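You operate a simulated robot arm through the tools that you are given. There is no shell and no other tool. Be economical: measure what you need, move in short steps, check, and stop when the job is done.

Carry out the task below with a simulated two-armed robot. There is one attempt and no reset: what you move stays moved.

Task
Reset the tripped starter, open the teal tap and start the motor unloaded.
Fine: yellow lever down for the start, back to auto after it; one start; both hose nuts stay.

It is judged by the outcome, as a careful person would: the job done as asked, and still so three seconds after it is handed in. It fails if anything else is knocked over, pushed out of place, dropped, spilled or broken.

Robot
Two 6-joint arms with two-finger grippers on one trunk, on a base that drives. Base frame: it is fixed to the floor where the robot stands at the start and does not move with it; the origin is under the middle of the robot, x ahead of it, y to its left, z up. Units: mm, degrees, N and s.
The left shoulder is at the start at [70, 176, 1304], the right one opposite. With the tool pointing down near the work surface each hand reaches from about 140 to 480 mm from the robot's upright axis, wherever it stands, measured 20 degrees to its own side. Places, roughly: blue button marked clear trip [600, 0, 600]; green button marked motor on [600, 0, 700]; lever with yellow knob [500, 300, 600]; red motor [700, 200, 500]; small teal tap [400, 500, 500]; wing nut marked down line [700, 300, 700]; wing nut marked up line [700, 400, 700]. Payload 2.45 kg a hand.
The TCP of each hand is the grasp point between the finger pads, 26 mm short of the fingertips. In the tool frame z runs along the fingers and y along their closing line. Largest opening 96 mm; the body of the gripper starts 69 mm behind the TCP.
Orientation is that of the tool frame in the base frame, as a unit quaternion [w, x, y, z]. With the fingers straight down and closing along the base's y, the tool's x points along the base's -x, its y along +y and its z along -z.

Tools
- The arms move only by the tool step_arm. It takes "left_increments", "right_increments" or both (then of equal length, played together; a hand with none holds still); each is a list of rows, each a list of 6 numbers: the shift along the tool's x, y, z in mm, then the turn, a rotation vector about the tool's x, y, z in degrees. In form: [[x, y, z, ax, ay, az], ...]. A call has 1 to 20 rows; each row shifts and turns the commanded pose from where the row before left it, along the tool's axes as they then stand. "left_hand" and "right_hand" are, for a hand that has rows, the closure in counts, from 0 (fully open) to 255 (shut), set as the call begins (left out, the last holds). Each row takes 0.2 s and may step no farther than 50 mm and 8.6 degrees from the row before; otherwise, or with a gripper value out of range, the whole call is refused. Where a pose cannot be reached the arm comes as near as it can. A force on the tool above 90 N (or 10 N above the force at the start of the call, whichever is more), or a blocked arm, ends the call early, and 0.2 s more pass. Each finger halts on what it meets, pressing with about 32 N; the grip force reading is that of the motor and also rises with nothing between the fingers. The clock runs only during rows and for 0.2 s after the last one: add rows that do not move to give the fingers time. The reply holds the time, the measured pose of the TCP, the force on the tool along the base axes, the opening and the grip force, in the units named above and with some noise, with the torque about the TCP (base axes, N m) and any sound that the robot's microphone picked up.
- Cameras (640 x 400 px; columns grow to the right, rows downward): "scene" is now at [108.8, 12.2, 1582.9]; the picture's right is [0.20, -0.98, 0.00], its down [-0.89, -0.19, -0.42] and it looks along [0.41, 0.09, -0.91] (base axes); focal length 291 px, centre (320, 200). "left" rides on the left gripper at [82, -3, -98] in its tool frame; the picture's right is [0.04, 1.00, 0.00], its down [-0.73, 0.03, -0.68] and it looks along [-0.68, 0.03, 0.73] (tool axes); focal length 256 px, centre (320, 200). "right" rides on the right gripper at [82, 3, -98] in its tool frame; the picture's right is [-0.04, 1.00, 0.00], its down [-0.73, -0.03, -0.68] and it looks along [-0.68, -0.03, 0.73] (tool axes); focal length 256 px, centre (320, 200). There is no depth. A picture from a camera that has moved, and an enlarged one, comes with that camera's place and axes in the base frame and with its lens.
- grab_frame(camera): a new picture of that camera. The clock stands still meanwhile.
- slide_trunk(by): slides the trunk up (or, below 0, down) by that many mm; the arms and the scene camera ride with it, the base frame stays. It gives what a move gives, with no picture.
- drive_base(legs): drives the robot by 1 to 6 legs, each [ahead, left, turn to the left] in mm, mm and degrees, along the robot's own axes; the way and the turn of a leg run together, so that a leg with both is an arc; at most 1500 mm and 180 degrees a leg. The arms and the cameras ride along, it lands a little off, and it stops where it bumps. It gives what a move gives.
- head_to(pan, tilt): turns the head with the scene camera to pan (to the left, within 86 degrees either way) and tilt (down, from -29 to 69), counted from straight ahead of the robot. It gives what a move gives.
- close_up(camera, box): a new picture of the part [left, top, right, bottom] of that camera's present view, enlarged. The clock stands still meanwhile.
- hand_in(): hands the job in; it is judged then, once.

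Work in short steps. Places have to be worked out from the pictures, the camera data and where the tool is seen: move nearer, look again, correct. Check each grasp and each placing, and mend what went wrong. You have 120 turns and 108 pictures in all, those below and enlarged ones among them. Open the grippers and draw the arms clear of the work before you hand the job in, unless the task says otherwise; then end with one line.

The tools are called after "Call:" as a command line: name --argument value ..., lists and objects as JSON in quotes. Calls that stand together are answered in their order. step_arm: Moves the arms, as the interface text tells. Its arguments: {"type":"object","properties":{"left_increments":{"type":"array","items":{"type":"array","items":{"type":"number"}}},"left_hand":{"type":"number"},"right_increments":{"type":"array","items":{"type":"array","items":{"type":"number"}}},"right_hand":{"type":"number"}},"required":[]} The other tools are called the same way: slide_trunk (by) slides the trunk up or down; drive_base (legs) drives the base; head_to (pan, tilt) turns the head that bears the scene camera; grab_frame (camera) takes a picture; close_up (camera, box) takes an enlarged picture of a part of a camera's view; hand_in () hands the job in.

At the start:

```text
clock: 0.0
left_tool_pos: [446.3, 476.1, 914.3]
left_tcp_rot: [0.001, 0.0, 1.0, 0.001]
left_ft_force: [0.0, 0.4, -0.4]
left_torque: [0.02, -0.03, 0.01]
left_opening: 96.2
left_gripper_force: 0.0
right_tool_pos: [598.1, -48.1, 916.3]
right_tcp_rot: [0.0, 0.0, 1.0, 0.0]
right_ft_force: [0.1, 0.2, 0.2]
right_torque: [-0.01, -0.01, -0.01]
right_opening: 96.0
right_gripper_force: 0.1
trunk travel left (down, up): [-788.0, 52.0]
robot x, y, heading: [1.3, -1.0, -0.1]
head pan, tilt: [11.8, 65.2]
```

scene: 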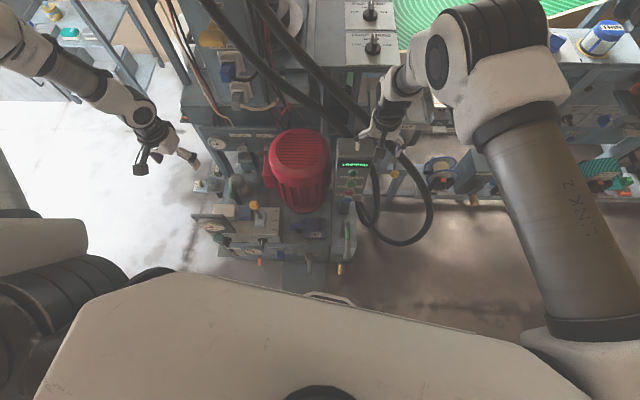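
right: 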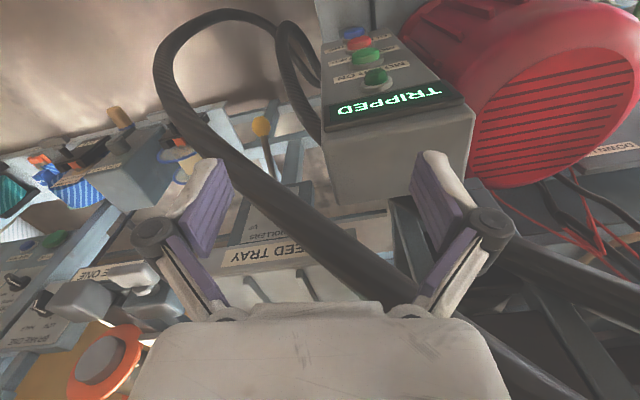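
left: 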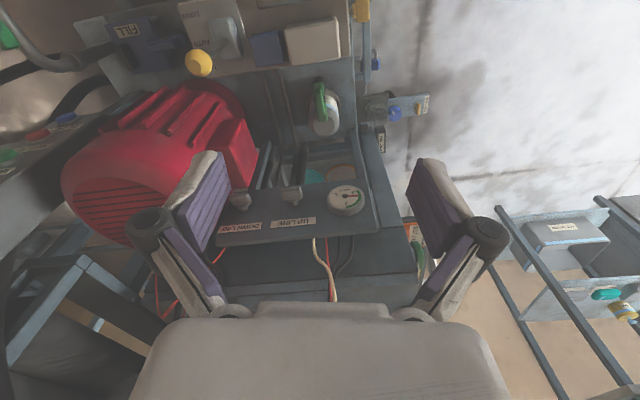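

The control box reads TRIPPED; I need a better look at the buttons, lever and taps. I take enlarged views.

Call:
close_up --camera "scene" --box '[180, 120, 420, 280]'

Call:
close_up --camera "right" --box '[300, 0, 500, 125]'

Call:
close_up --camera "left" --box '[60, 0, 460, 250]'

```text
2.50 times, centred on (300, 200) of scene
camera zoom: at [108.8, 12.2, 1582.9], right [0.2, -0.98, 0.0], down [-0.89, -0.19, -0.42], along [0.41, 0.09, -0.91], focal length 727 px, centre (370, 200)
```

zoom: 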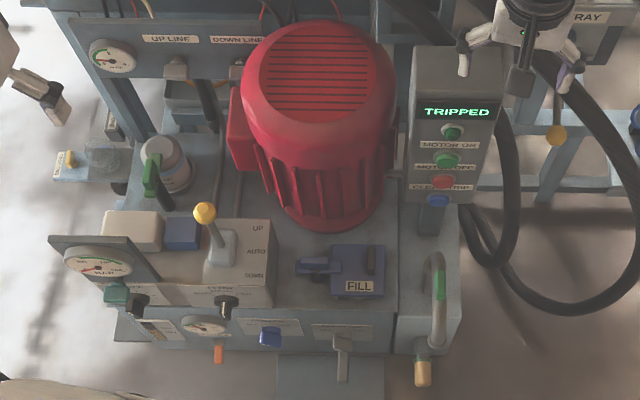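

```text
3.20 times, centred on (400, 62) of right
camera zoom: at [516.1, -44.0, 1015.3], right [0.04, 1.0, 0.0], down [0.73, -0.03, 0.68], along [0.68, -0.03, -0.73], focal length 819 px, centre (64, 640)
```

zoom: 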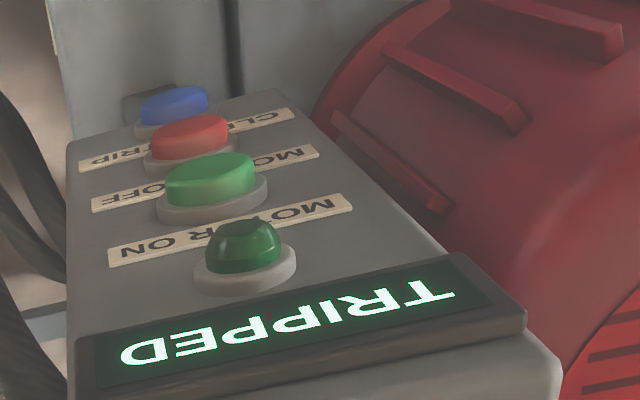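

```text
1.60 times, centred on (260, 125) of left
camera zoom: at [363.1, 473.2, 1011.5], right [-0.04, 1.0, 0.0], down [0.73, 0.03, 0.68], along [0.68, 0.03, -0.73], focal length 410 px, centre (416, 320)
```

zoom: 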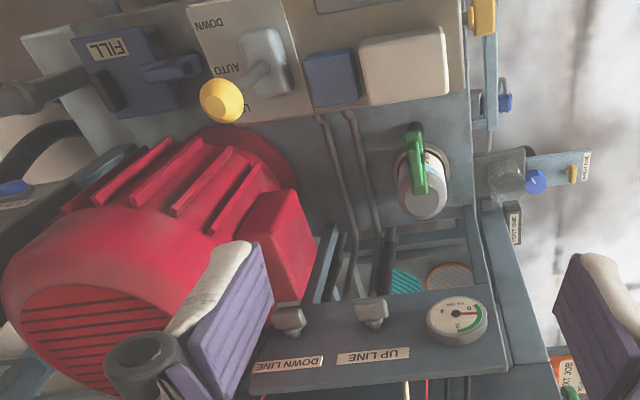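

I place the blue button near [597,8,547], the green one near [600,8,677], and the knob near [463,323,655]. The button face is near vertical and faces the robot. I back off a little so I can lower the trunk and look at it face on.

Call:
drive_base --legs '[[-350, 0, 0]]'

Call:
head_to --pan 12 --tilt 50

Call:
grab_frame --camera "scene"

```text
clock: 2.3
left_tool_pos: [91.9, 478.4, 913.6]
left_tcp_rot: [-0.001, -0.001, 1.0, 0.0]
left_ft_force: [0.1, -0.6, -0.1]
left_torque: [-0.02, -0.01, 0.04]
left_opening: 95.6
left_gripper_force: 0.1
right_tool_pos: [245.6, -46.7, 914.8]
right_tcp_rot: [-0.001, -0.002, 1.0, 0.0]
right_ft_force: [-0.1, 0.6, 0.0]
right_torque: [0.0, 0.03, -0.02]
right_opening: 96.1
right_gripper_force: 0.1
trunk travel left (down, up): [-788.0, 52.0]
robot x, y, heading: [-352.8, 0.9, -0.1]
head pan, tilt: [11.8, 65.2]
```

```text
clock: 3.1
left_tool_pos: [89.5, 476.3, 913.1]
left_tcp_rot: [0.0, -0.002, 1.0, 0.0]
left_ft_force: [0.5, 0.2, -0.3]
left_torque: [0.03, -0.02, 0.0]
left_opening: 95.8
left_gripper_force: 0.0
right_tool_pos: [245.2, -47.5, 915.0]
right_tcp_rot: [0.001, -0.001, 1.0, 0.0]
right_ft_force: [0.1, -0.5, 0.7]
right_torque: [0.0, -0.03, -0.02]
right_opening: 96.0
right_gripper_force: 0.1
trunk travel left (down, up): [-788.0, 52.0]
robot x, y, heading: [-351.4, 4.9, 0.2]
head pan, tilt: [12.0, 50.0]
```

```text
101 pictures are left
camera scene: at [-229.5, 15.7, 1601.2], right [0.21, -0.98, 0.0], down [-0.75, -0.16, -0.64], along [0.63, 0.14, -0.77], focal length 291 px, centre (320, 200)
```

scene: 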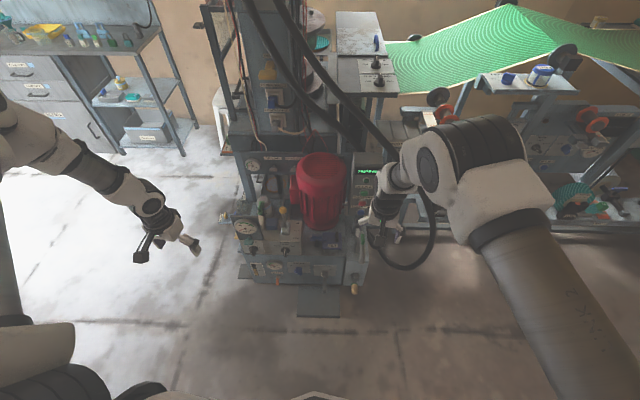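

The area in front of the machine is clear, so I lower the trunk and level the view.

Call:
slide_trunk --by -420

Call:
head_to --pan 12 --tilt 38

Call:
grab_frame --camera "scene"

```text
refused: -420 is not a number from -400 to 400
```

```text
clock: 3.8
left_tool_pos: [90.9, 477.0, 913.6]
left_tcp_rot: [0.0, -0.001, 1.0, 0.001]
left_ft_force: [-0.4, 0.0, -0.3]
left_torque: [0.0, 0.0, 0.03]
left_opening: 96.0
left_gripper_force: 0.1
right_tool_pos: [244.1, -47.7, 915.5]
right_tcp_rot: [0.0, -0.002, 1.0, 0.0]
right_ft_force: [0.5, -0.1, -0.1]
right_torque: [0.02, 0.04, 0.0]
right_opening: 95.9
right_gripper_force: 0.2
trunk travel left (down, up): [-788.0, 52.0]
robot x, y, heading: [-354.7, 1.6, 0.2]
head pan, tilt: [12.0, 38.0]
```

```text
100 pictures are left
camera scene: at [-219.4, 17.7, 1618.3], right [0.21, -0.98, 0.0], down [-0.6, -0.13, -0.79], along [0.77, 0.17, -0.62], focal length 291 px, centre (320, 200)
```

scene: 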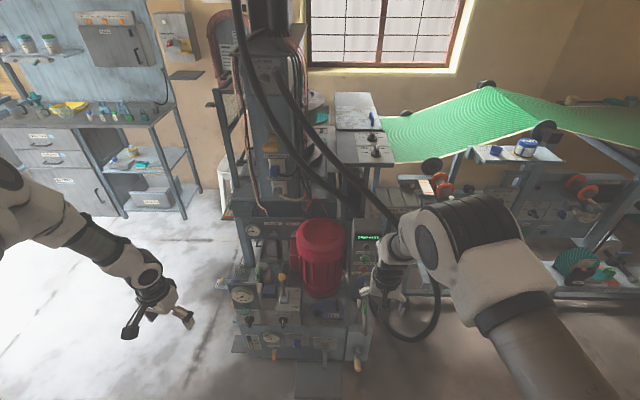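

The slide was limited to 400 mm, so I use -380.

Call:
slide_trunk --by -380

Call:
close_up --camera "scene" --box '[200, 120, 440, 270]'

```text
clock: 7.5
left_tool_pos: [90.1, 476.8, 534.4]
left_tcp_rot: [0.0, -0.002, 1.0, 0.0]
left_ft_force: [-0.1, 0.4, -0.2]
left_torque: [-0.03, 0.01, -0.01]
left_opening: 95.9
left_gripper_force: 0.1
right_tool_pos: [244.6, -46.5, 533.9]
right_tcp_rot: [0.0, -0.002, 1.0, 0.001]
right_ft_force: [0.4, 0.6, 0.2]
right_torque: [0.0, 0.02, -0.01]
right_opening: 96.0
right_gripper_force: 0.0
trunk travel left (down, up): [-408.0, 432.0]
robot x, y, heading: [-345.3, -1.2, 0.3]
head pan, tilt: [12.0, 38.0]
```

```text
2.67 times, centred on (320, 195) of scene
camera zoom: at [-219.8, 17.6, 1238.4], right [0.21, -0.98, 0.0], down [-0.6, -0.13, -0.79], along [0.77, 0.17, -0.62], focal length 776 px, centre (320, 213)
```

zoom: 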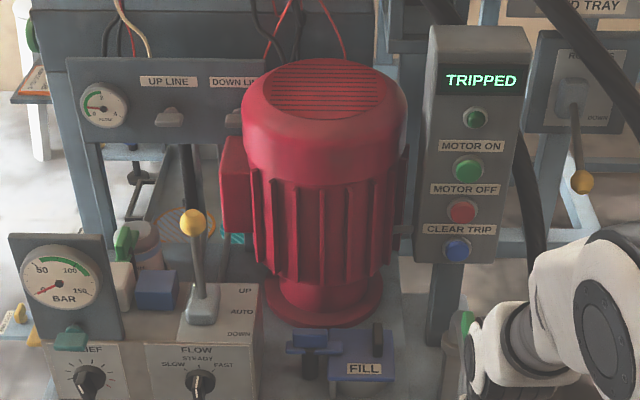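

The button face is now clear. I zoom in on the lever, the teal tap and the right-hand plate.

Call:
close_up --camera "scene" --box '[200, 190, 300, 290]'

Call:
close_up --camera "scene" --box '[340, 110, 460, 230]'

Call:
grab_frame --camera "scene"

```text
4.00 times, centred on (250, 240) of scene
camera zoom: at [-219.8, 17.6, 1238.4], right [0.21, -0.98, 0.0], down [-0.6, -0.13, -0.79], along [0.77, 0.17, -0.62], focal length 1164 px, centre (600, 40)
```

zoom: 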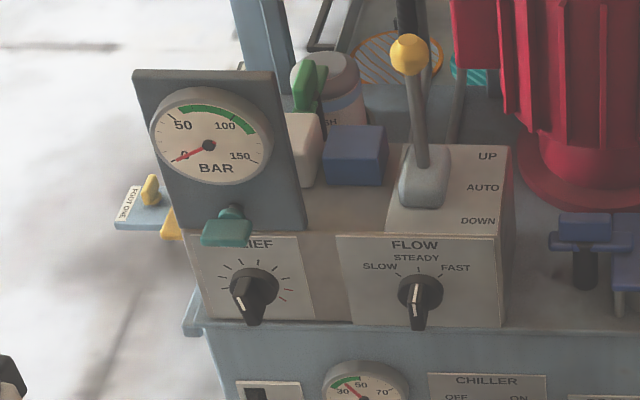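

```text
3.33 times, centred on (400, 170) of scene
camera zoom: at [-219.8, 17.6, 1238.4], right [0.21, -0.98, 0.0], down [-0.6, -0.13, -0.79], along [0.77, 0.17, -0.62], focal length 970 px, centre (53, 300)
```

zoom: 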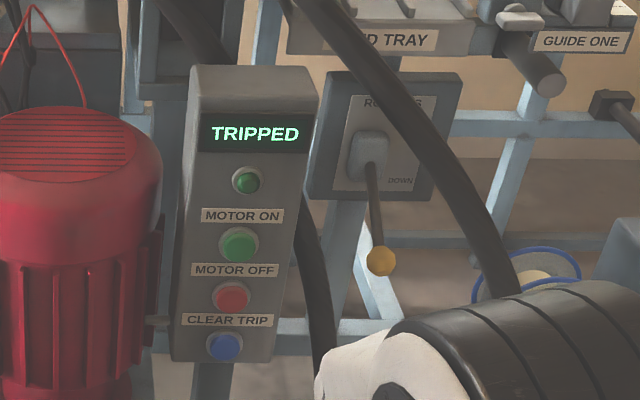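

```text
96 pictures are left
camera scene: at [-219.8, 17.6, 1238.4], right [0.21, -0.98, 0.0], down [-0.6, -0.13, -0.79], along [0.77, 0.17, -0.62], focal length 291 px, centre (320, 200)
```

scene: 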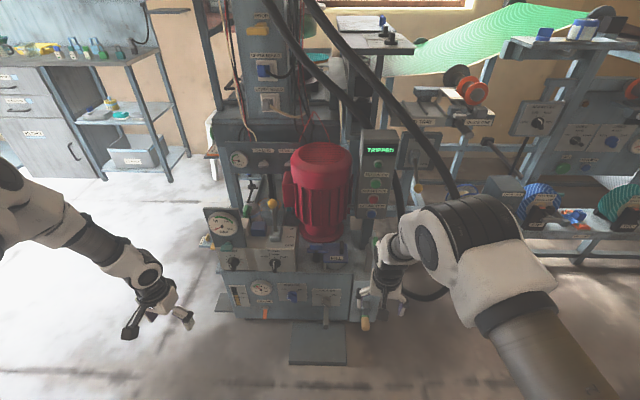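

Blue is confirmed at [597,8,547] and green at [600,8,677], both on a vertical face. The knob is at [463,325,652], the lever is upright (AUTO), and the teal tap is near [354,455,535]. I pitch both tools to point forward here in free space.

Call:
step_arm --right_increments '[[0, 0, 0, 0, -8.2, 0], [0, 0, 0, 0, -8.2, 0], [0, 0, 0, 0, -8.2, 0], [0, 0, 0, 0, -8.2, 0], [0, 0, 0, 0, -8.2, 0], [0, 0, 0, 0, -8.2, 0], [0, 0, 0, 0, -8.2, 0], [0, 0, 0, 0, -8.2, 0], [0, 0, 0, 0, -8.2, 0], [0, 0, 0, 0, -8.2, 0], [0, 0, 0, 0, -8, 0]]' --left_increments '[[0, 0, 0, 0, -8.2, 0], [0, 0, 0, 0, -8.2, 0], [0, 0, 0, 0, -8.2, 0], [0, 0, 0, 0, -8.2, 0], [0, 0, 0, 0, -8.2, 0], [0, 0, 0, 0, -8.2, 0], [0, 0, 0, 0, -8.2, 0], [0, 0, 0, 0, -8.2, 0], [0, 0, 0, 0, -8.2, 0], [0, 0, 0, 0, -8.2, 0], [0, 0, 0, 0, -8, 0]]' --right_hand 255

```text
clock: 9.9
left_tool_pos: [180.4, 491.2, 508.2]
left_tcp_rot: [0.707, -0.002, 0.707, 0.002]
left_ft_force: [-0.3, -0.5, 0.4]
left_torque: [-0.01, 0.02, -0.04]
left_opening: 96.0
left_gripper_force: 0.0
left hand out of reach, approached as far as the arm can: row 4, 6, 7, 8, 9
right_tool_pos: [277.3, -99.8, 521.6]
right_tcp_rot: [0.708, -0.001, 0.706, 0.0]
right_ft_force: [0.4, -0.4, 0.5]
right_torque: [-0.02, 0.0, 0.0]
right_opening: 0.1
right_gripper_force: 28.0
right hand out of reach, approached as far as the arm can: row 1, 2, 3, 4, 5, 6
trunk travel left (down, up): [-408.0, 432.0]
robot x, y, heading: [-353.9, 0.3, 0.3]
head pan, tilt: [12.0, 38.0]
```

Both hands point forward. I now roll each about its own axis so the wrist cameras sit on top.

Call:
step_arm --right_increments '[[0, 0, 0, 0, 0, 8.6], [0, 0, 0, 0, 0, 8.6], [0, 0, 0, 0, 0, 8.6], [0, 0, 0, 0, 0, 8.6], [0, 0, 0, 0, 0, 8.6], [0, 0, 0, 0, 0, 8.6], [0, 0, 0, 0, 0, 8.6], [0, 0, 0, 0, 0, 8.6], [0, 0, 0, 0, 0, 8.6], [0, 0, 0, 0, 0, 8.6]]' --left_increments '[[0, 0, 0, 0, 0, -8.6], [0, 0, 0, 0, 0, -8.6], [0, 0, 0, 0, 0, -8.6], [0, 0, 0, 0, 0, -8.6], [0, 0, 0, 0, 0, -8.6], [0, 0, 0, 0, 0, -8.6], [0, 0, 0, 0, 0, -8.6], [0, 0, 0, 0, 0, -8.6], [0, 0, 0, 0, 0, -8.6], [0, 0, 0, 0, 0, -8.6]]'

Call:
step_arm --right_increments '[[0, 0, 0, 0, 0, 8.6], [0, 0, 0, 0, 0, 8.6], [0, 0, 0, 0, 0, 8.6], [0, 0, 0, 0, 0, 8.6], [0, 0, 0, 0, 0, 8.6], [0, 0, 0, 0, 0, 8.6], [0, 0, 0, 0, 0, 8.6], [0, 0, 0, 0, 0, 8.6], [0, 0, 0, 0, 0, 8.6], [0, 0, 0, 0, 0, 8.6], [0, 0, 0, 0, 0, 8]]' --left_increments '[[0, 0, 0, 0, 0, -8.6], [0, 0, 0, 0, 0, -8.6], [0, 0, 0, 0, 0, -8.6], [0, 0, 0, 0, 0, -8.6], [0, 0, 0, 0, 0, -8.6], [0, 0, 0, 0, 0, -8.6], [0, 0, 0, 0, 0, -8.6], [0, 0, 0, 0, 0, -8.6], [0, 0, 0, 0, 0, -8.6], [0, 0, 0, 0, 0, -8.6], [0, 0, 0, 0, 0, -8]]'

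Call:
grab_frame --camera "left"

Call:
grab_frame --camera "scene"

```text
clock: 12.1
left_tool_pos: [180.7, 491.4, 508.9]
left_tcp_rot: [0.517, -0.484, 0.516, -0.482]
left_ft_force: [0.3, -1.1, -0.7]
left_torque: [0.01, -0.01, -0.03]
left_opening: 96.0
left_gripper_force: 0.0
right_tool_pos: [276.2, -98.7, 521.2]
right_tcp_rot: [0.515, 0.481, 0.519, 0.484]
right_ft_force: [0.4, -0.1, -0.3]
right_torque: [-0.01, -0.01, 0.0]
right_opening: 0.0
right_gripper_force: 28.7
trunk travel left (down, up): [-408.0, 432.0]
robot x, y, heading: [-352.1, -2.0, 0.5]
head pan, tilt: [12.0, 38.0]
```

```text
clock: 14.5
left_tool_pos: [172.1, 480.7, 525.7]
left_tcp_rot: [-0.004, 0.709, 0.005, 0.705]
left_ft_force: [-0.5, -0.4, 0.9]
left_torque: [0.01, 0.01, 0.0]
left_opening: 96.0
left_gripper_force: 0.0
left hand out of reach, approached as far as the arm can: row 10, 11
right_tool_pos: [281.6, -95.0, 516.6]
right_tcp_rot: [0.027, 0.706, 0.028, 0.708]
right_ft_force: [0.3, 0.1, -0.1]
right_torque: [-0.01, 0.0, 0.01]
right_opening: 0.1
right_gripper_force: 28.0
right hand out of reach, approached as far as the arm can: row 11
trunk travel left (down, up): [-408.0, 432.0]
robot x, y, heading: [-354.9, -1.1, 0.3]
head pan, tilt: [12.0, 38.0]
```

```text
95 pictures are left
camera left: at [72.1, 482.9, 606.8], right [0.01, -1.0, 0.04], down [-0.68, -0.04, -0.73], along [0.73, -0.02, -0.68], focal length 256 px, centre (320, 200)
```

left: 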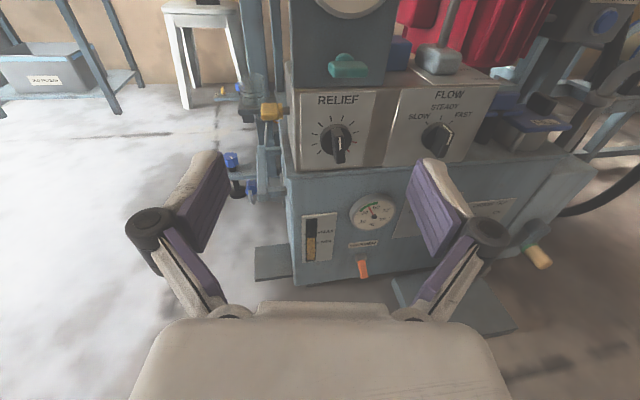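

```text
94 pictures are left
camera scene: at [-219.9, 17.6, 1238.4], right [0.21, -0.98, 0.0], down [-0.6, -0.13, -0.79], along [0.77, 0.17, -0.62], focal length 291 px, centre (320, 200)
```

scene: 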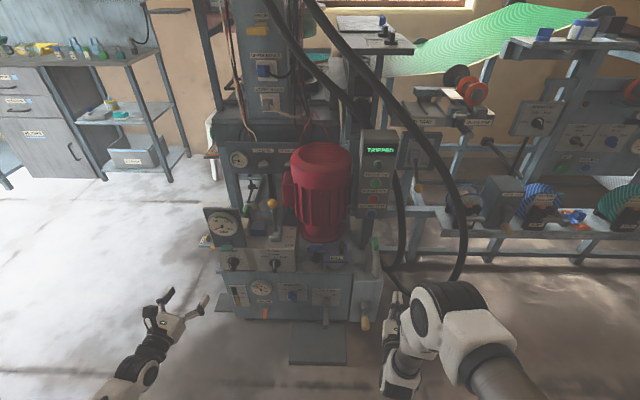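

All clear so far. I pull the left hand back, line the right hand up with the button column (y≈8), and then drive forward.

Call:
step_arm --right_increments '[[30, -35, -10, 0, 0, 0], [30, -35, -10, 0, 0, 0], [20, -33, 0, 0, 0, 0]]' --left_increments '[[0, 0, -35, 0, 0, 0], [0, 0, -35, 0, 0, 0], [0, 0, -30, 0, 0, 0]]'

Call:
drive_base --legs '[[150, 0, 0]]'

Call:
grab_frame --camera "left"

Call:
grab_frame --camera "right"

```text
clock: 15.3
left_tool_pos: [68.5, 479.1, 526.7]
left_tcp_rot: [-0.001, 0.706, 0.002, 0.708]
left_ft_force: [-0.2, -0.4, 0.0]
left_torque: [0.0, 0.02, -0.02]
left_opening: 96.1
left_gripper_force: 0.1
right_tool_pos: [296.7, -63.7, 540.5]
right_tcp_rot: [0.026, 0.706, 0.029, 0.708]
right_ft_force: [0.1, -1.1, -0.2]
right_torque: [0.01, 0.0, -0.02]
right_opening: 0.0
right_gripper_force: 28.3
right hand out of reach, approached as far as the arm can: row 1, 2, 3
trunk travel left (down, up): [-408.0, 432.0]
robot x, y, heading: [-355.3, 2.1, 0.2]
head pan, tilt: [12.0, 38.0]
```

```text
clock: 16.6
left_tool_pos: [216.8, 477.5, 524.9]
left_tcp_rot: [0.001, 0.708, -0.001, 0.706]
left_ft_force: [0.3, 0.5, -0.4]
left_torque: [0.0, -0.02, 0.02]
left_opening: 96.0
left_gripper_force: 0.0
right_tool_pos: [443.7, -67.7, 539.1]
right_tcp_rot: [0.03, 0.706, 0.026, 0.707]
right_ft_force: [0.8, 0.4, -0.5]
right_torque: [-0.01, -0.02, -0.02]
right_opening: 0.0
right_gripper_force: 28.6
trunk travel left (down, up): [-408.0, 432.0]
robot x, y, heading: [-208.8, 2.2, -0.4]
head pan, tilt: [12.0, 38.0]
```

```text
93 pictures are left
camera left: at [118.1, 480.7, 606.7], right [0.0, -1.0, 0.04], down [-0.68, -0.03, -0.73], along [0.73, -0.03, -0.68], focal length 256 px, centre (320, 200)
```

left: 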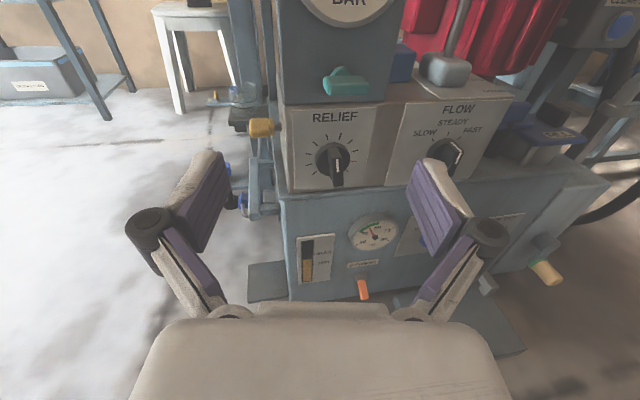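

```text
92 pictures are left
camera right: at [344.2, -63.1, 622.3], right [0.0, -1.0, 0.04], down [-0.68, -0.03, -0.73], along [0.73, -0.03, -0.68], focal length 256 px, centre (320, 200)
```

right: 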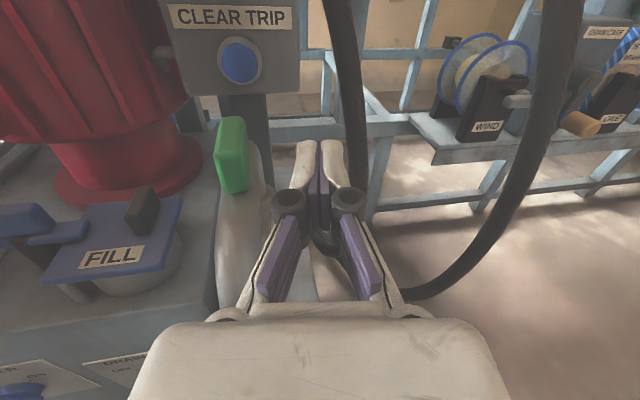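

The green tap handle stands at about [468,-16,540], in front of the blue button, so the right hand must come in from above, pitched about 40° down. I raise both hands and pitch the right one before driving closer.

Call:
step_arm --right_increments '[[35, 0, -20, 0, 0, 0], [35, 0, -20, 0, 0, 0], [35, 0, -20, 0, 0, 0], [35, 0, -20, 0, -8, 0], [0, 0, 0, 0, -8, 0], [0, 0, 0, 0, -8, 0], [0, 0, 0, 0, -8, 0], [0, 0, 0, 0, -8, 0]]' --left_increments '[[35, 0, 0, 0, 0, 0], [35, 0, 0, 0, 0, 0], [35, 0, 0, 0, 0, 0], [35, 0, 0, 0, 0, 0], [35, 0, 0, 0, 0, 0], [35, 0, 0, 0, 0, 0], [35, 0, 0, 0, 0, 0], [35, 0, 0, 0, 0, 0]]'

```text
clock: 18.4
left_tool_pos: [218.6, 476.7, 654.9]
left_tcp_rot: [0.001, 0.707, -0.001, 0.707]
left_ft_force: [0.0, 0.1, -0.1]
left_torque: [-0.03, -0.03, 0.0]
left_opening: 95.7
left_gripper_force: 0.0
left hand out of reach, approached as far as the arm can: row 4, 5, 6, 7, 8
right_tool_pos: [479.2, -89.3, 546.9]
right_tcp_rot: [0.036, 0.906, 0.016, 0.422]
right_ft_force: [-0.5, 0.0, 0.3]
right_torque: [0.02, 0.05, 0.0]
right_opening: 0.0
right_gripper_force: 28.6
right hand out of reach, approached as far as the arm can: row 1, 2, 3, 4, 5, 6
trunk travel left (down, up): [-408.0, 432.0]
robot x, y, heading: [-205.7, -1.9, -0.2]
head pan, tilt: [12.0, 38.0]
```

The arms sit too high relative to the shoulders, so I raise the trunk 150 mm. That lifts both hands clear and gives the arms working room below.

Call:
slide_trunk --by 150

Call:
step_arm --right_increments '[[0, -30, -20, 0, 0, 0], [0, -35, -20, 0, 0, 0], [0, -35, -20, 0, 0, 0]]'

```text
clock: 20.2
left_tool_pos: [219.2, 477.0, 803.1]
left_tcp_rot: [0.0, 0.707, -0.001, 0.707]
left_ft_force: [-0.2, 0.8, -0.6]
left_torque: [-0.04, 0.02, 0.04]
left_opening: 96.0
left_gripper_force: 0.0
right_tool_pos: [479.6, -90.2, 699.1]
right_tcp_rot: [0.037, 0.905, 0.015, 0.423]
right_ft_force: [0.6, -0.1, -0.2]
right_torque: [-0.01, 0.02, -0.03]
right_opening: 0.4
right_gripper_force: 28.3
trunk travel left (down, up): [-558.0, 282.0]
robot x, y, heading: [-209.1, 0.4, -0.1]
head pan, tilt: [12.0, 38.0]
```

```text
clock: 21.0
left_tool_pos: [218.0, 475.1, 803.3]
left_tcp_rot: [0.002, 0.707, -0.002, 0.707]
left_ft_force: [0.0, 0.8, -0.7]
left_torque: [-0.02, 0.01, -0.01]
left_opening: 96.1
left_gripper_force: 0.1
right_tool_pos: [490.0, -84.0, 697.5]
right_tcp_rot: [0.037, 0.905, 0.015, 0.423]
right_ft_force: [0.0, -0.3, 0.2]
right_torque: [-0.04, 0.0, 0.03]
right_opening: 0.0
right_gripper_force: 28.6
right hand out of reach, approached as far as the arm can: row 1, 2, 3
trunk travel left (down, up): [-558.0, 282.0]
robot x, y, heading: [-203.7, -1.0, -0.3]
head pan, tilt: [12.0, 38.0]
```

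Still blocked going back and inward. I test moving down and inward, which should put the arm farther from its folded limit.

Call:
step_arm --right_increments '[[-40, 0, 10, 0, 0, 0], [-40, -10, 10, 0, 0, 0], [0, -40, 0, 0, 0, 0], [0, -40, 0, 0, 0, 0]]'

Call:
grab_frame --camera "scene"

```text
clock: 22.0
left_tool_pos: [219.4, 475.4, 802.6]
left_tcp_rot: [0.001, 0.707, -0.001, 0.707]
left_ft_force: [-0.3, -0.6, 0.2]
left_torque: [0.0, -0.01, -0.03]
left_opening: 96.1
left_gripper_force: 0.0
right_tool_pos: [480.8, -49.2, 595.7]
right_tcp_rot: [0.035, 0.905, 0.016, 0.423]
right_ft_force: [-0.7, 0.7, -0.5]
right_torque: [0.01, 0.01, -0.03]
right_opening: 0.0
right_gripper_force: 28.7
right hand out of reach, approached as far as the arm can: row 3, 4
trunk travel left (down, up): [-558.0, 282.0]
robot x, y, heading: [-206.4, -1.8, -0.3]
head pan, tilt: [12.0, 38.0]
```

```text
91 pictures are left
camera scene: at [-73.6, 17.0, 1388.4], right [0.2, -0.98, 0.0], down [-0.6, -0.13, -0.79], along [0.77, 0.16, -0.62], focal length 291 px, centre (320, 200)
```

scene: 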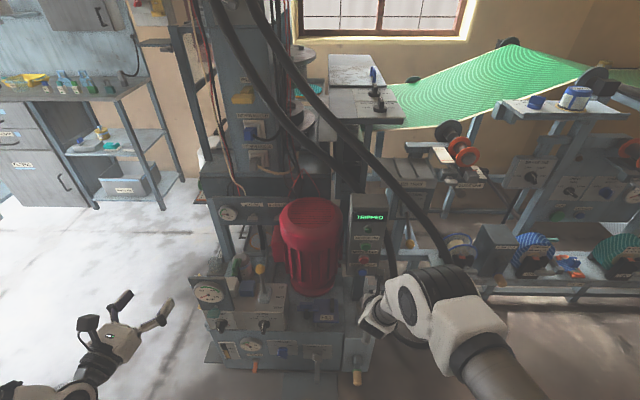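

Base moves align the right hand more easily: I raise the trunk 50 mm, then drive 57 mm left and 50 mm ahead, so the fingertips sit before the button column.

Call:
slide_trunk --by 50

Call:
drive_base --legs '[[0, 57, 0], [50, 0, 0]]'

Call:
grab_frame --camera "right"

Call:
close_up --camera "scene" --box '[300, 180, 460, 340]'

```text
clock: 22.9
left_tool_pos: [219.9, 476.9, 853.6]
left_tcp_rot: [0.001, 0.707, -0.001, 0.707]
left_ft_force: [-0.7, 0.5, 0.2]
left_torque: [-0.01, -0.02, 0.02]
left_opening: 96.2
left_gripper_force: 0.0
right_tool_pos: [480.1, -47.4, 645.5]
right_tcp_rot: [0.035, 0.905, 0.016, 0.423]
right_ft_force: [0.2, 0.0, -0.5]
right_torque: [-0.02, 0.01, 0.0]
right_opening: 0.0
right_gripper_force: 28.4
trunk travel left (down, up): [-608.0, 232.0]
robot x, y, heading: [-211.0, -0.8, -0.2]
head pan, tilt: [12.0, 38.0]
```

```text
clock: 24.4
left_tool_pos: [269.4, 532.5, 852.8]
left_tcp_rot: [0.001, 0.708, 0.0, 0.706]
left_ft_force: [-0.6, -0.6, -0.2]
left_torque: [0.0, -0.02, 0.02]
left_opening: 96.2
left_gripper_force: 0.0
right_tool_pos: [531.1, 9.3, 644.6]
right_tcp_rot: [0.036, 0.906, 0.016, 0.422]
right_ft_force: [0.1, -0.6, -0.8]
right_torque: [-0.04, 0.01, -0.06]
right_opening: 0.1
right_gripper_force: 28.2
trunk travel left (down, up): [-608.0, 232.0]
robot x, y, heading: [-158.9, 57.0, -0.1]
head pan, tilt: [12.0, 38.0]
```

```text
90 pictures are left
camera right: at [507.2, 17.0, 771.8], right [-0.03, -1.0, 0.05], down [-0.99, 0.02, -0.13], along [0.13, -0.05, -0.99], focal length 256 px, centre (320, 200)
```

right: 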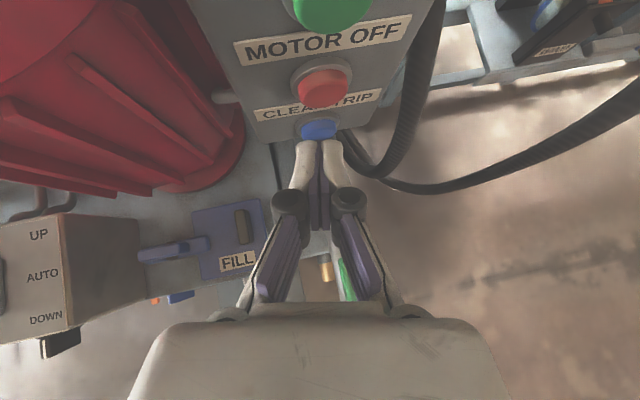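

```text
2.50 times, centred on (380, 260) of scene
camera zoom: at [-22.6, 73.4, 1438.2], right [0.21, -0.98, 0.0], down [-0.6, -0.13, -0.79], along [0.77, 0.16, -0.62], focal length 727 px, centre (170, 50)
```

zoom: 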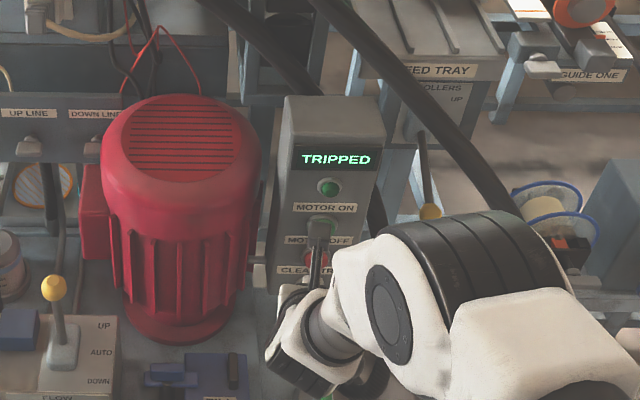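

The fingertips are aligned with the blue button (y≈5). I lower the hand with a slight advance, so the tip edge sits about 15 mm in front of it at z≈547.

Call:
step_arm --right_increments '[[9.6, 0, 11.5, 0, 0, 0], [-23, 0, 19.3, 0, 0, 0], [-23, 0, 19.3, 0, 0, 0], [-23, 0, 19.3, 0, 0, 0]]'

Call:
grab_frame --camera "right"

```text
clock: 25.4
left_tool_pos: [268.0, 532.3, 854.2]
left_tcp_rot: [0.0, 0.708, 0.0, 0.706]
left_ft_force: [0.0, 0.1, 0.2]
left_torque: [0.0, -0.01, -0.01]
left_opening: 96.2
left_gripper_force: 0.1
right_tool_pos: [545.5, 1.1, 556.1]
right_tcp_rot: [0.035, 0.905, 0.015, 0.424]
right_ft_force: [0.6, 0.4, 1.4]
right_torque: [0.0, 0.0, 0.01]
right_opening: 0.0
right_gripper_force: 28.2
trunk travel left (down, up): [-608.0, 232.0]
robot x, y, heading: [-155.0, 54.8, 0.0]
head pan, tilt: [12.0, 38.0]
```

```text
88 pictures are left
camera right: at [521.4, 9.5, 682.0], right [-0.03, -1.0, 0.05], down [-0.99, 0.02, -0.13], along [0.13, -0.05, -0.99], focal length 256 px, centre (320, 200)
```

right: 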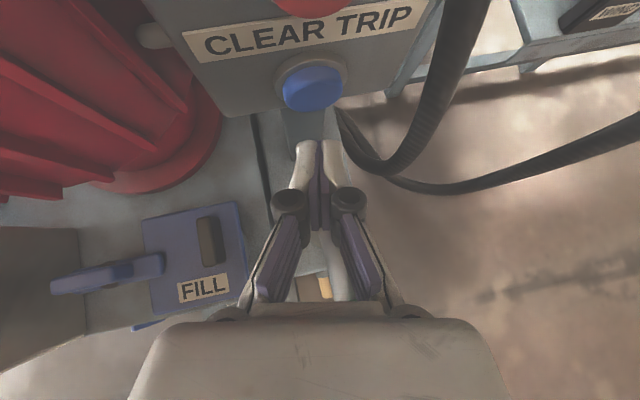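

The blue cap front is at about x=596, z≈552, y≈6, and my tip edge is at [573,0,549]. I shift 5 mm left and advance, watching the force.

Call:
step_arm --right_increments '[[6.4, -5, 7.6, 0, 0, 0], [6.4, 0, 7.6, 0, 0, 0], [3.2, 0, 3.8, 0, 0, 0], [3.2, 0, 3.8, 0, 0, 0]]'

Call:
close_up --camera "right" --box '[220, 40, 420, 165]'

Call:
close_up --camera "scene" --box '[300, 180, 460, 340]'

```text
clock: 26.4
left_tool_pos: [267.7, 533.4, 853.9]
left_tcp_rot: [0.001, 0.707, -0.001, 0.707]
left_ft_force: [0.4, -0.2, 0.2]
left_torque: [0.01, -0.01, -0.01]
left_opening: 96.5
left_gripper_force: 0.0
right_tool_pos: [564.0, 6.4, 560.3]
right_tcp_rot: [0.035, 0.905, 0.017, 0.423]
right_ft_force: [-0.6, 0.3, -0.9]
right_torque: [0.01, 0.0, 0.01]
right_opening: 0.0
right_gripper_force: 28.2
right hand out of reach, approached as far as the arm can: row 2, 4
trunk travel left (down, up): [-608.0, 232.0]
robot x, y, heading: [-162.0, 55.8, 0.1]
head pan, tilt: [12.0, 38.0]
```

```text
3.20 times, centred on (320, 102) of right
camera zoom: at [541.1, 14.0, 687.3], right [-0.03, -1.0, 0.05], down [-0.99, 0.02, -0.13], along [0.13, -0.05, -0.99], focal length 819 px, centre (320, 512)
```

zoom: 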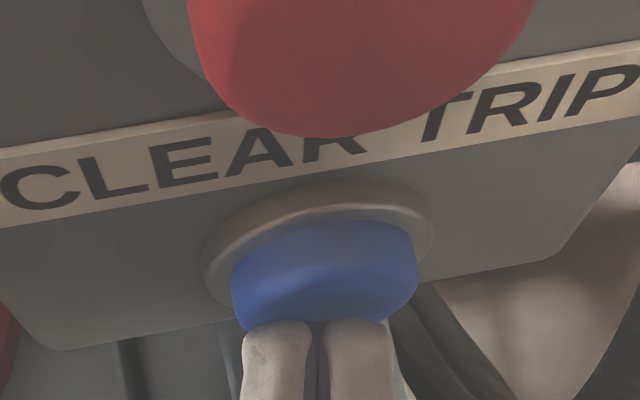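

```text
2.50 times, centred on (380, 260) of scene
camera zoom: at [-24.5, 72.6, 1438.4], right [0.21, -0.98, 0.0], down [-0.6, -0.13, -0.79], along [0.77, 0.16, -0.62], focal length 727 px, centre (170, 50)
```

zoom: 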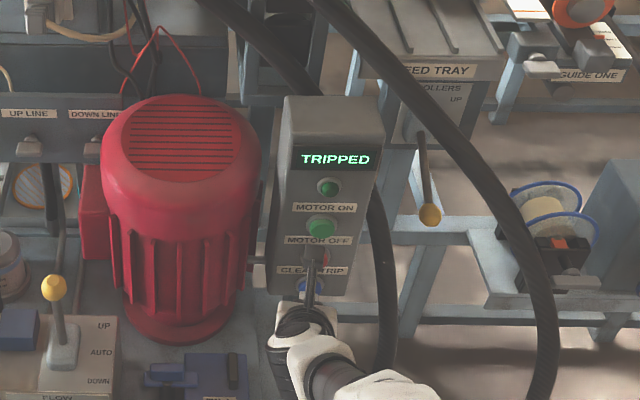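

The tip nearly touches but the arm is at its reach limit. I retract 45 mm and drive the base 45 mm ahead for more margin.

Call:
step_arm --right_increments '[[-9.6, 0, -11.5, 0, 0, 0], [-9.6, 0, -11.5, 0, 0, 0], [-9.6, 0, -11.5, 0, 0, 0]]'

Call:
drive_base --legs '[[40, 0, 0]]'

Call:
close_up --camera "right" --box '[220, 40, 420, 165]'

```text
clock: 27.2
left_tool_pos: [268.5, 532.7, 853.3]
left_tcp_rot: [0.0, 0.707, 0.0, 0.707]
left_ft_force: [0.6, -0.3, -0.9]
left_torque: [0.02, 0.0, 0.01]
left_opening: 95.9
left_gripper_force: 0.0
right_tool_pos: [519.4, 3.8, 559.9]
right_tcp_rot: [0.035, 0.905, 0.016, 0.423]
right_ft_force: [0.2, 0.3, 0.4]
right_torque: [-0.02, 0.02, -0.02]
right_opening: 0.0
right_gripper_force: 28.6
trunk travel left (down, up): [-608.0, 232.0]
robot x, y, heading: [-159.8, 53.0, 0.2]
head pan, tilt: [12.0, 38.0]
```

```text
clock: 28.1
left_tool_pos: [309.0, 532.3, 853.4]
left_tcp_rot: [0.001, 0.708, 0.0, 0.707]
left_ft_force: [-0.2, 0.3, -0.5]
left_torque: [0.0, -0.04, 0.02]
left_opening: 96.0
left_gripper_force: 0.1
right_tool_pos: [560.5, 5.9, 558.9]
right_tcp_rot: [0.036, 0.906, 0.016, 0.422]
right_ft_force: [-0.1, 0.1, -1.0]
right_torque: [0.0, -0.02, -0.04]
right_opening: 0.3
right_gripper_force: 29.3
trunk travel left (down, up): [-608.0, 232.0]
robot x, y, heading: [-115.3, 54.8, -0.2]
head pan, tilt: [12.0, 38.0]
```

```text
3.20 times, centred on (320, 102) of right
camera zoom: at [537.1, 13.3, 686.7], right [-0.03, -1.0, 0.05], down [-0.99, 0.02, -0.13], along [0.13, -0.05, -0.99], focal length 819 px, centre (320, 512)
```

zoom: 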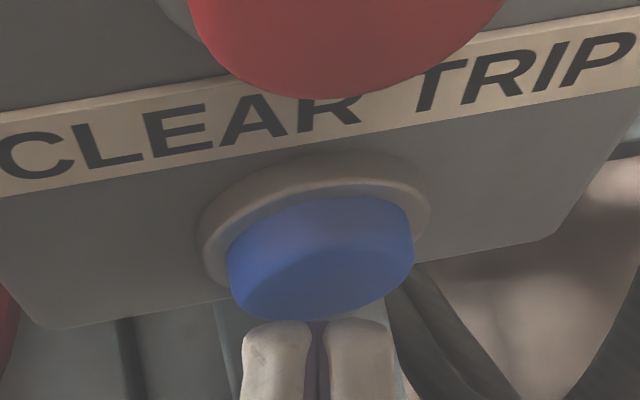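

The tip is about 3 mm short of the cap and well centred. I press in with small steps.

Call:
step_arm --right_increments '[[2.6, 0, 3, 0, 0, 0], [2.6, 0, 3, 0, 0, 0], [1.9, 0, 2.3, 0, 0, 0]]'

Call:
close_up --camera "scene" --box '[300, 200, 460, 360]'

```text
clock: 28.9
left_tool_pos: [306.4, 532.8, 854.6]
left_tcp_rot: [0.0, 0.706, 0.0, 0.708]
left_ft_force: [-0.3, -0.5, -0.1]
left_torque: [0.0, 0.02, 0.02]
left_opening: 95.9
left_gripper_force: 0.1
right_tool_pos: [568.2, 5.2, 559.0]
right_tcp_rot: [0.035, 0.905, 0.016, 0.423]
right_ft_force: [-16.4, -0.6, 3.0]
right_torque: [0.0, 0.07, 0.1]
right_opening: 0.2
right_gripper_force: 28.9
trunk travel left (down, up): [-608.0, 232.0]
robot x, y, heading: [-116.6, 58.5, 0.0]
head pan, tilt: [12.0, 38.0]
heard: click
```

```text
2.50 times, centred on (380, 280) of scene
camera zoom: at [13.9, 72.5, 1438.6], right [0.21, -0.98, 0.0], down [-0.6, -0.13, -0.79], along [0.77, 0.16, -0.61], focal length 727 px, centre (170, 0)
```

zoom: 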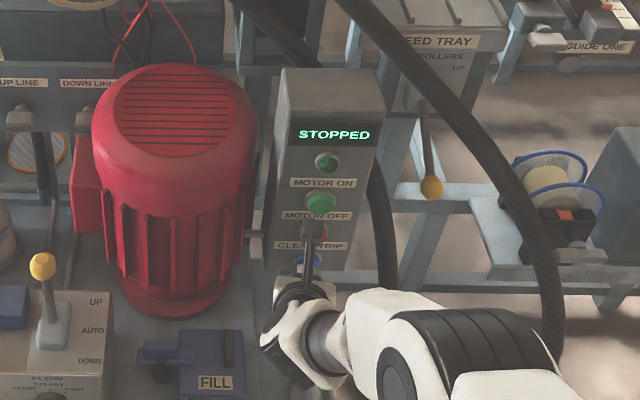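

Display now reads STOPPED, so the reset worked. I withdraw the right hand and bring the left one down in front of the teal tap.

Call:
step_arm --right_increments '[[-9.6, 0, -11.5, 0, 0, 0], [-9.6, 0, -11.5, 0, 0, 0], [-6.4, 0, -7.7, 0, 0, 0], [0, 0, 0, 0, 0, 0], [0, 0, 0, 0, 0, 0]]' --left_increments '[[-45, 12, -20, 0, 0, 0], [-45, 12, -20, 0, 0, 0], [-45, 12, -20, 0, 0, 0], [-45, 12, -20, 0, 0, 0], [-45, 12, -20, 0, 0, 0]]'

Call:
grab_frame --camera "left"

```text
refused: row 1 steps farther than a row can; nothing moved
```

```text
83 pictures are left
camera left: at [207.8, 535.5, 935.4], right [0.0, -1.0, 0.04], down [-0.68, -0.03, -0.73], along [0.73, -0.03, -0.68], focal length 256 px, centre (320, 200)
```

left: 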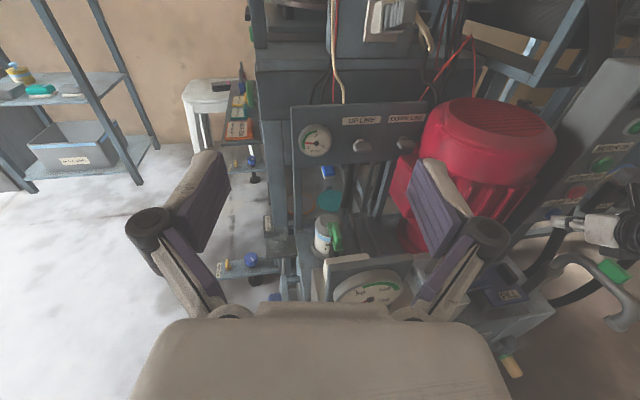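

The row was slightly too long, so I repeat it with smaller steps.

Call:
step_arm --right_increments '[[-9.6, 0, -11.5, 0, 0, 0], [-9.6, 0, -11.5, 0, 0, 0], [-6.4, 0, -7.7, 0, 0, 0], [0, 0, 0, 0, 0, 0], [0, 0, 0, 0, 0, 0], [0, 0, 0, 0, 0, 0]]' --left_increments '[[0, 0, -45, 0, 0, 0], [-40, 15, -20, 0, 0, 0], [-40, 15, -20, 0, 0, 0], [-40, 15, -15, 0, 0, 0], [-40, 15, 0, 0, 0, 0], [-40, 13, 0, 0, 0, 0]]'

Call:
grab_frame --camera "left"

```text
clock: 30.2
left_tool_pos: [209.4, 485.9, 682.7]
left_tcp_rot: [0.002, 0.708, -0.001, 0.706]
left_ft_force: [0.2, 0.3, -0.3]
left_torque: [0.02, 0.03, 0.0]
left_opening: 95.9
left_gripper_force: 0.0
left hand out of reach, approached as far as the arm can: row 1, 5, 6
right_tool_pos: [530.7, 4.9, 561.3]
right_tcp_rot: [0.035, 0.905, 0.016, 0.423]
right_ft_force: [0.2, -0.5, -0.5]
right_torque: [0.02, 0.01, -0.02]
right_opening: 0.1
right_gripper_force: 28.5
trunk travel left (down, up): [-608.0, 232.0]
robot x, y, heading: [-115.4, 53.2, -0.0]
head pan, tilt: [12.0, 38.0]
```

```text
82 pictures are left
camera left: at [110.9, 490.4, 764.9], right [0.0, -1.0, 0.04], down [-0.68, -0.03, -0.73], along [0.73, -0.03, -0.68], focal length 256 px, centre (320, 200)
```

left: 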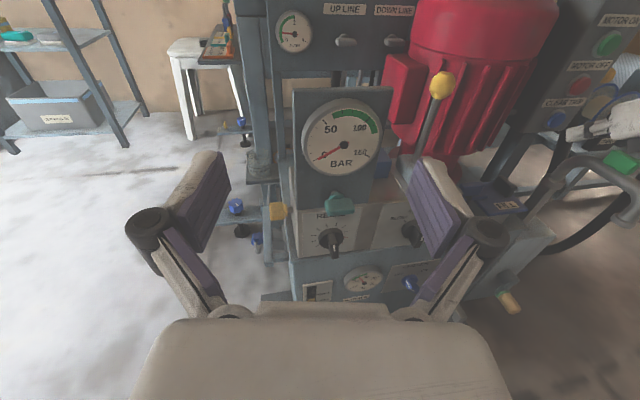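

The tap is confirmed at [354,454,534]. I zoom in to see its form.

Call:
close_up --camera "left" --box '[280, 160, 400, 235]'

```text
5.33 times, centred on (340, 198) of left
camera zoom: at [110.9, 490.4, 764.9], right [0.0, -1.0, 0.04], down [-0.68, -0.03, -0.73], along [0.73, -0.03, -0.68], focal length 1365 px, centre (213, 213)
```

zoom: 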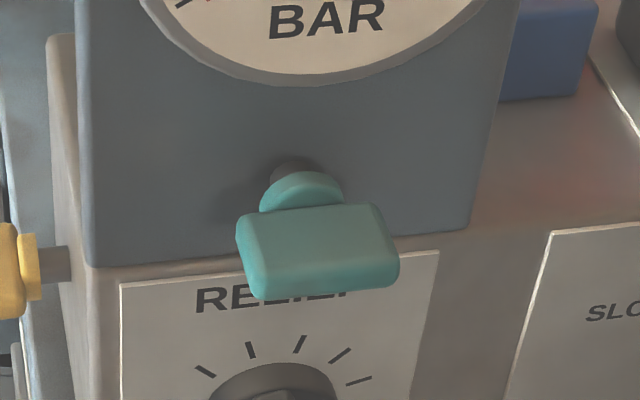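

The tap is a short crossbar on an axis along x, centred near y=456, z=535, and the bar is horizontal (closed across). I lower the open left hand in front of it.

Call:
step_arm --left_increments '[[-37, 7.5, 0, 0, 0, 0], [-37, 7.5, 0, 0, 0, 0], [-37, 7.5, 0, 0, 0, 0], [-37, 7.5, 0, 0, 0, 0], [0, 0, 35, 0, 0, 0], [0, 0, 35, 0, 0, 0]]' --left_hand 60

Call:
grab_frame --camera "left"

```text
clock: 31.6
left_tool_pos: [275.8, 507.5, 674.9]
left_tcp_rot: [0.0, 0.708, -0.001, 0.706]
left_ft_force: [0.0, 0.5, 1.1]
left_torque: [0.03, 0.0, 0.0]
left_opening: 73.2
left_gripper_force: 0.0
left hand out of reach, approached as far as the arm can: row 1, 2, 3, 4, 5, 6
right_tool_pos: [530.3, 4.8, 559.5]
right_tcp_rot: [0.036, 0.905, 0.016, 0.423]
right_ft_force: [-0.6, -0.5, 0.0]
right_torque: [0.02, -0.03, 0.01]
right_opening: 0.3
right_gripper_force: 28.8
trunk travel left (down, up): [-608.0, 232.0]
robot x, y, heading: [-119.4, 55.3, -0.1]
head pan, tilt: [12.0, 38.0]
```

```text
80 pictures are left
camera left: at [177.5, 510.0, 755.8], right [0.0, -1.0, 0.04], down [-0.68, -0.03, -0.73], along [0.73, -0.03, -0.68], focal length 256 px, centre (320, 200)
```

left: 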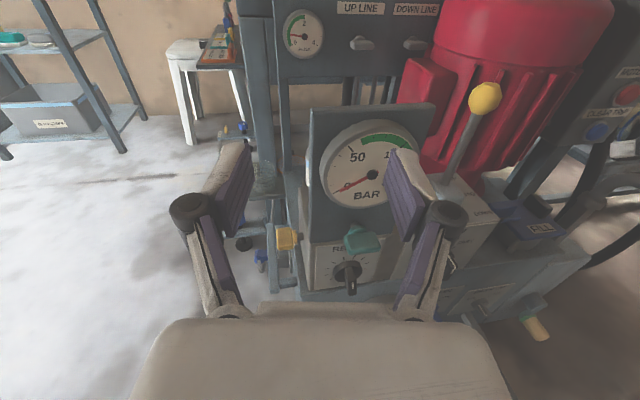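

The left arm can't get low enough with the tool level here. I'll raise the right hand, back the base 120 mm, swing the right hand outward, then lower the trunk.

Call:
step_arm --right_increments '[[30.6, 0, -25.7, 0, 0, 0], [30.6, 0, -25.7, 0, 0, 0], [30.6, 0, -25.7, 0, 0, 0]]'

Call:
drive_base --legs '[[-120, 0, 0]]'

Call:
step_arm --right_increments '[[0, 40, 0, 0, 0, 0], [0, 40, 0, 0, 0, 0], [0, 40, 0, 0, 0, 0]]'

```text
clock: 32.5
left_tool_pos: [275.9, 507.2, 674.0]
left_tcp_rot: [0.001, 0.708, -0.001, 0.706]
left_ft_force: [0.4, -0.1, -0.1]
left_torque: [0.01, 0.01, -0.01]
left_opening: 73.6
left_gripper_force: 0.0
right_tool_pos: [546.6, -14.3, 664.6]
right_tcp_rot: [0.034, 0.905, 0.017, 0.424]
right_ft_force: [-0.2, 0.5, -0.4]
right_torque: [0.0, 0.03, 0.01]
right_opening: 0.0
right_gripper_force: 29.2
right hand out of reach, approached as far as the arm can: row 2, 3
trunk travel left (down, up): [-608.0, 232.0]
robot x, y, heading: [-120.0, 55.0, 0.0]
head pan, tilt: [12.0, 38.0]
```

```text
clock: 33.7
left_tool_pos: [158.3, 506.5, 674.7]
left_tcp_rot: [0.001, 0.707, -0.002, 0.707]
left_ft_force: [0.6, 0.7, -0.3]
left_torque: [0.0, 0.01, -0.03]
left_opening: 73.6
left_gripper_force: 0.2
right_tool_pos: [429.8, -15.8, 665.9]
right_tcp_rot: [0.034, 0.905, 0.015, 0.424]
right_ft_force: [-1.0, 0.3, 0.5]
right_torque: [0.0, -0.01, 0.0]
right_opening: 0.2
right_gripper_force: 28.5
trunk travel left (down, up): [-608.0, 232.0]
robot x, y, heading: [-237.0, 55.7, 0.1]
head pan, tilt: [12.0, 38.0]
```

```text
clock: 34.5
left_tool_pos: [159.9, 506.8, 675.7]
left_tcp_rot: [0.001, 0.708, -0.002, 0.706]
left_ft_force: [-0.6, -0.2, 0.5]
left_torque: [-0.02, 0.01, 0.01]
left_opening: 73.2
left_gripper_force: 0.0
right_tool_pos: [428.9, -140.8, 671.0]
right_tcp_rot: [0.037, 0.905, 0.016, 0.423]
right_ft_force: [-0.5, 0.2, 0.2]
right_torque: [0.02, 0.0, 0.06]
right_opening: 0.3
right_gripper_force: 28.5
trunk travel left (down, up): [-608.0, 232.0]
robot x, y, heading: [-238.2, 54.1, 0.0]
head pan, tilt: [12.0, 38.0]
```

Right hand is outside the machine's edge. I lower the trunk 140 mm and bring the left hand ahead of the tap.

Call:
slide_trunk --by -140

Call:
step_arm --left_increments '[[0, 17, 30, 0, 0, 0], [0, 17, 30, 0, 0, 0], [0, 17, 30, 0, 0, 0], [0, 0, 30, 0, 0, 0]]'

Call:
grab_frame --camera "left"

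```text
clock: 36.1
left_tool_pos: [159.9, 506.6, 536.7]
left_tcp_rot: [0.002, 0.708, -0.002, 0.706]
left_ft_force: [-0.2, 0.5, 0.1]
left_torque: [0.01, -0.02, 0.01]
left_opening: 73.5
left_gripper_force: 0.1
right_tool_pos: [428.0, -139.3, 532.3]
right_tcp_rot: [0.038, 0.905, 0.016, 0.424]
right_ft_force: [-0.1, 0.3, 0.1]
right_torque: [-0.01, -0.05, 0.02]
right_opening: 0.2
right_gripper_force: 28.3
trunk travel left (down, up): [-468.0, 372.0]
robot x, y, heading: [-237.6, 54.6, -0.4]
head pan, tilt: [12.0, 38.0]
```

```text
clock: 37.1
left_tool_pos: [262.0, 504.9, 576.5]
left_tcp_rot: [0.002, 0.708, -0.002, 0.706]
left_ft_force: [0.4, 0.0, -0.2]
left_torque: [-0.02, 0.02, 0.03]
left_opening: 73.3
left_gripper_force: 0.2
left hand out of reach, approached as far as the arm can: row 1, 2, 3, 4
right_tool_pos: [428.8, -137.7, 533.2]
right_tcp_rot: [0.038, 0.905, 0.015, 0.423]
right_ft_force: [-0.1, -0.1, 0.4]
right_torque: [0.02, -0.02, 0.0]
right_opening: 0.3
right_gripper_force: 28.2
trunk travel left (down, up): [-468.0, 372.0]
robot x, y, heading: [-234.7, 51.0, 0.0]
head pan, tilt: [12.0, 38.0]
```

```text
79 pictures are left
camera left: at [162.9, 506.9, 658.3], right [0.0, -1.0, 0.04], down [-0.68, -0.03, -0.73], along [0.73, -0.03, -0.68], focal length 256 px, centre (320, 200)
```

left: 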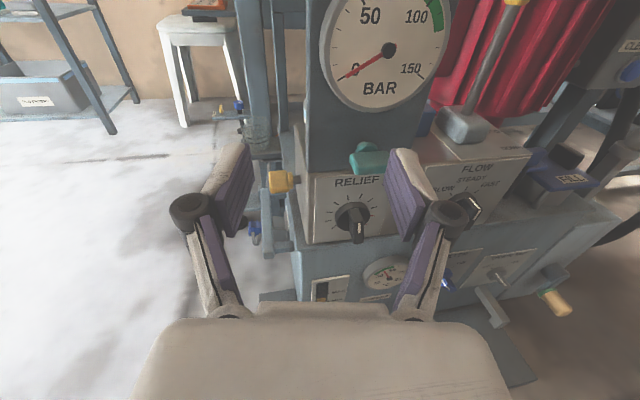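

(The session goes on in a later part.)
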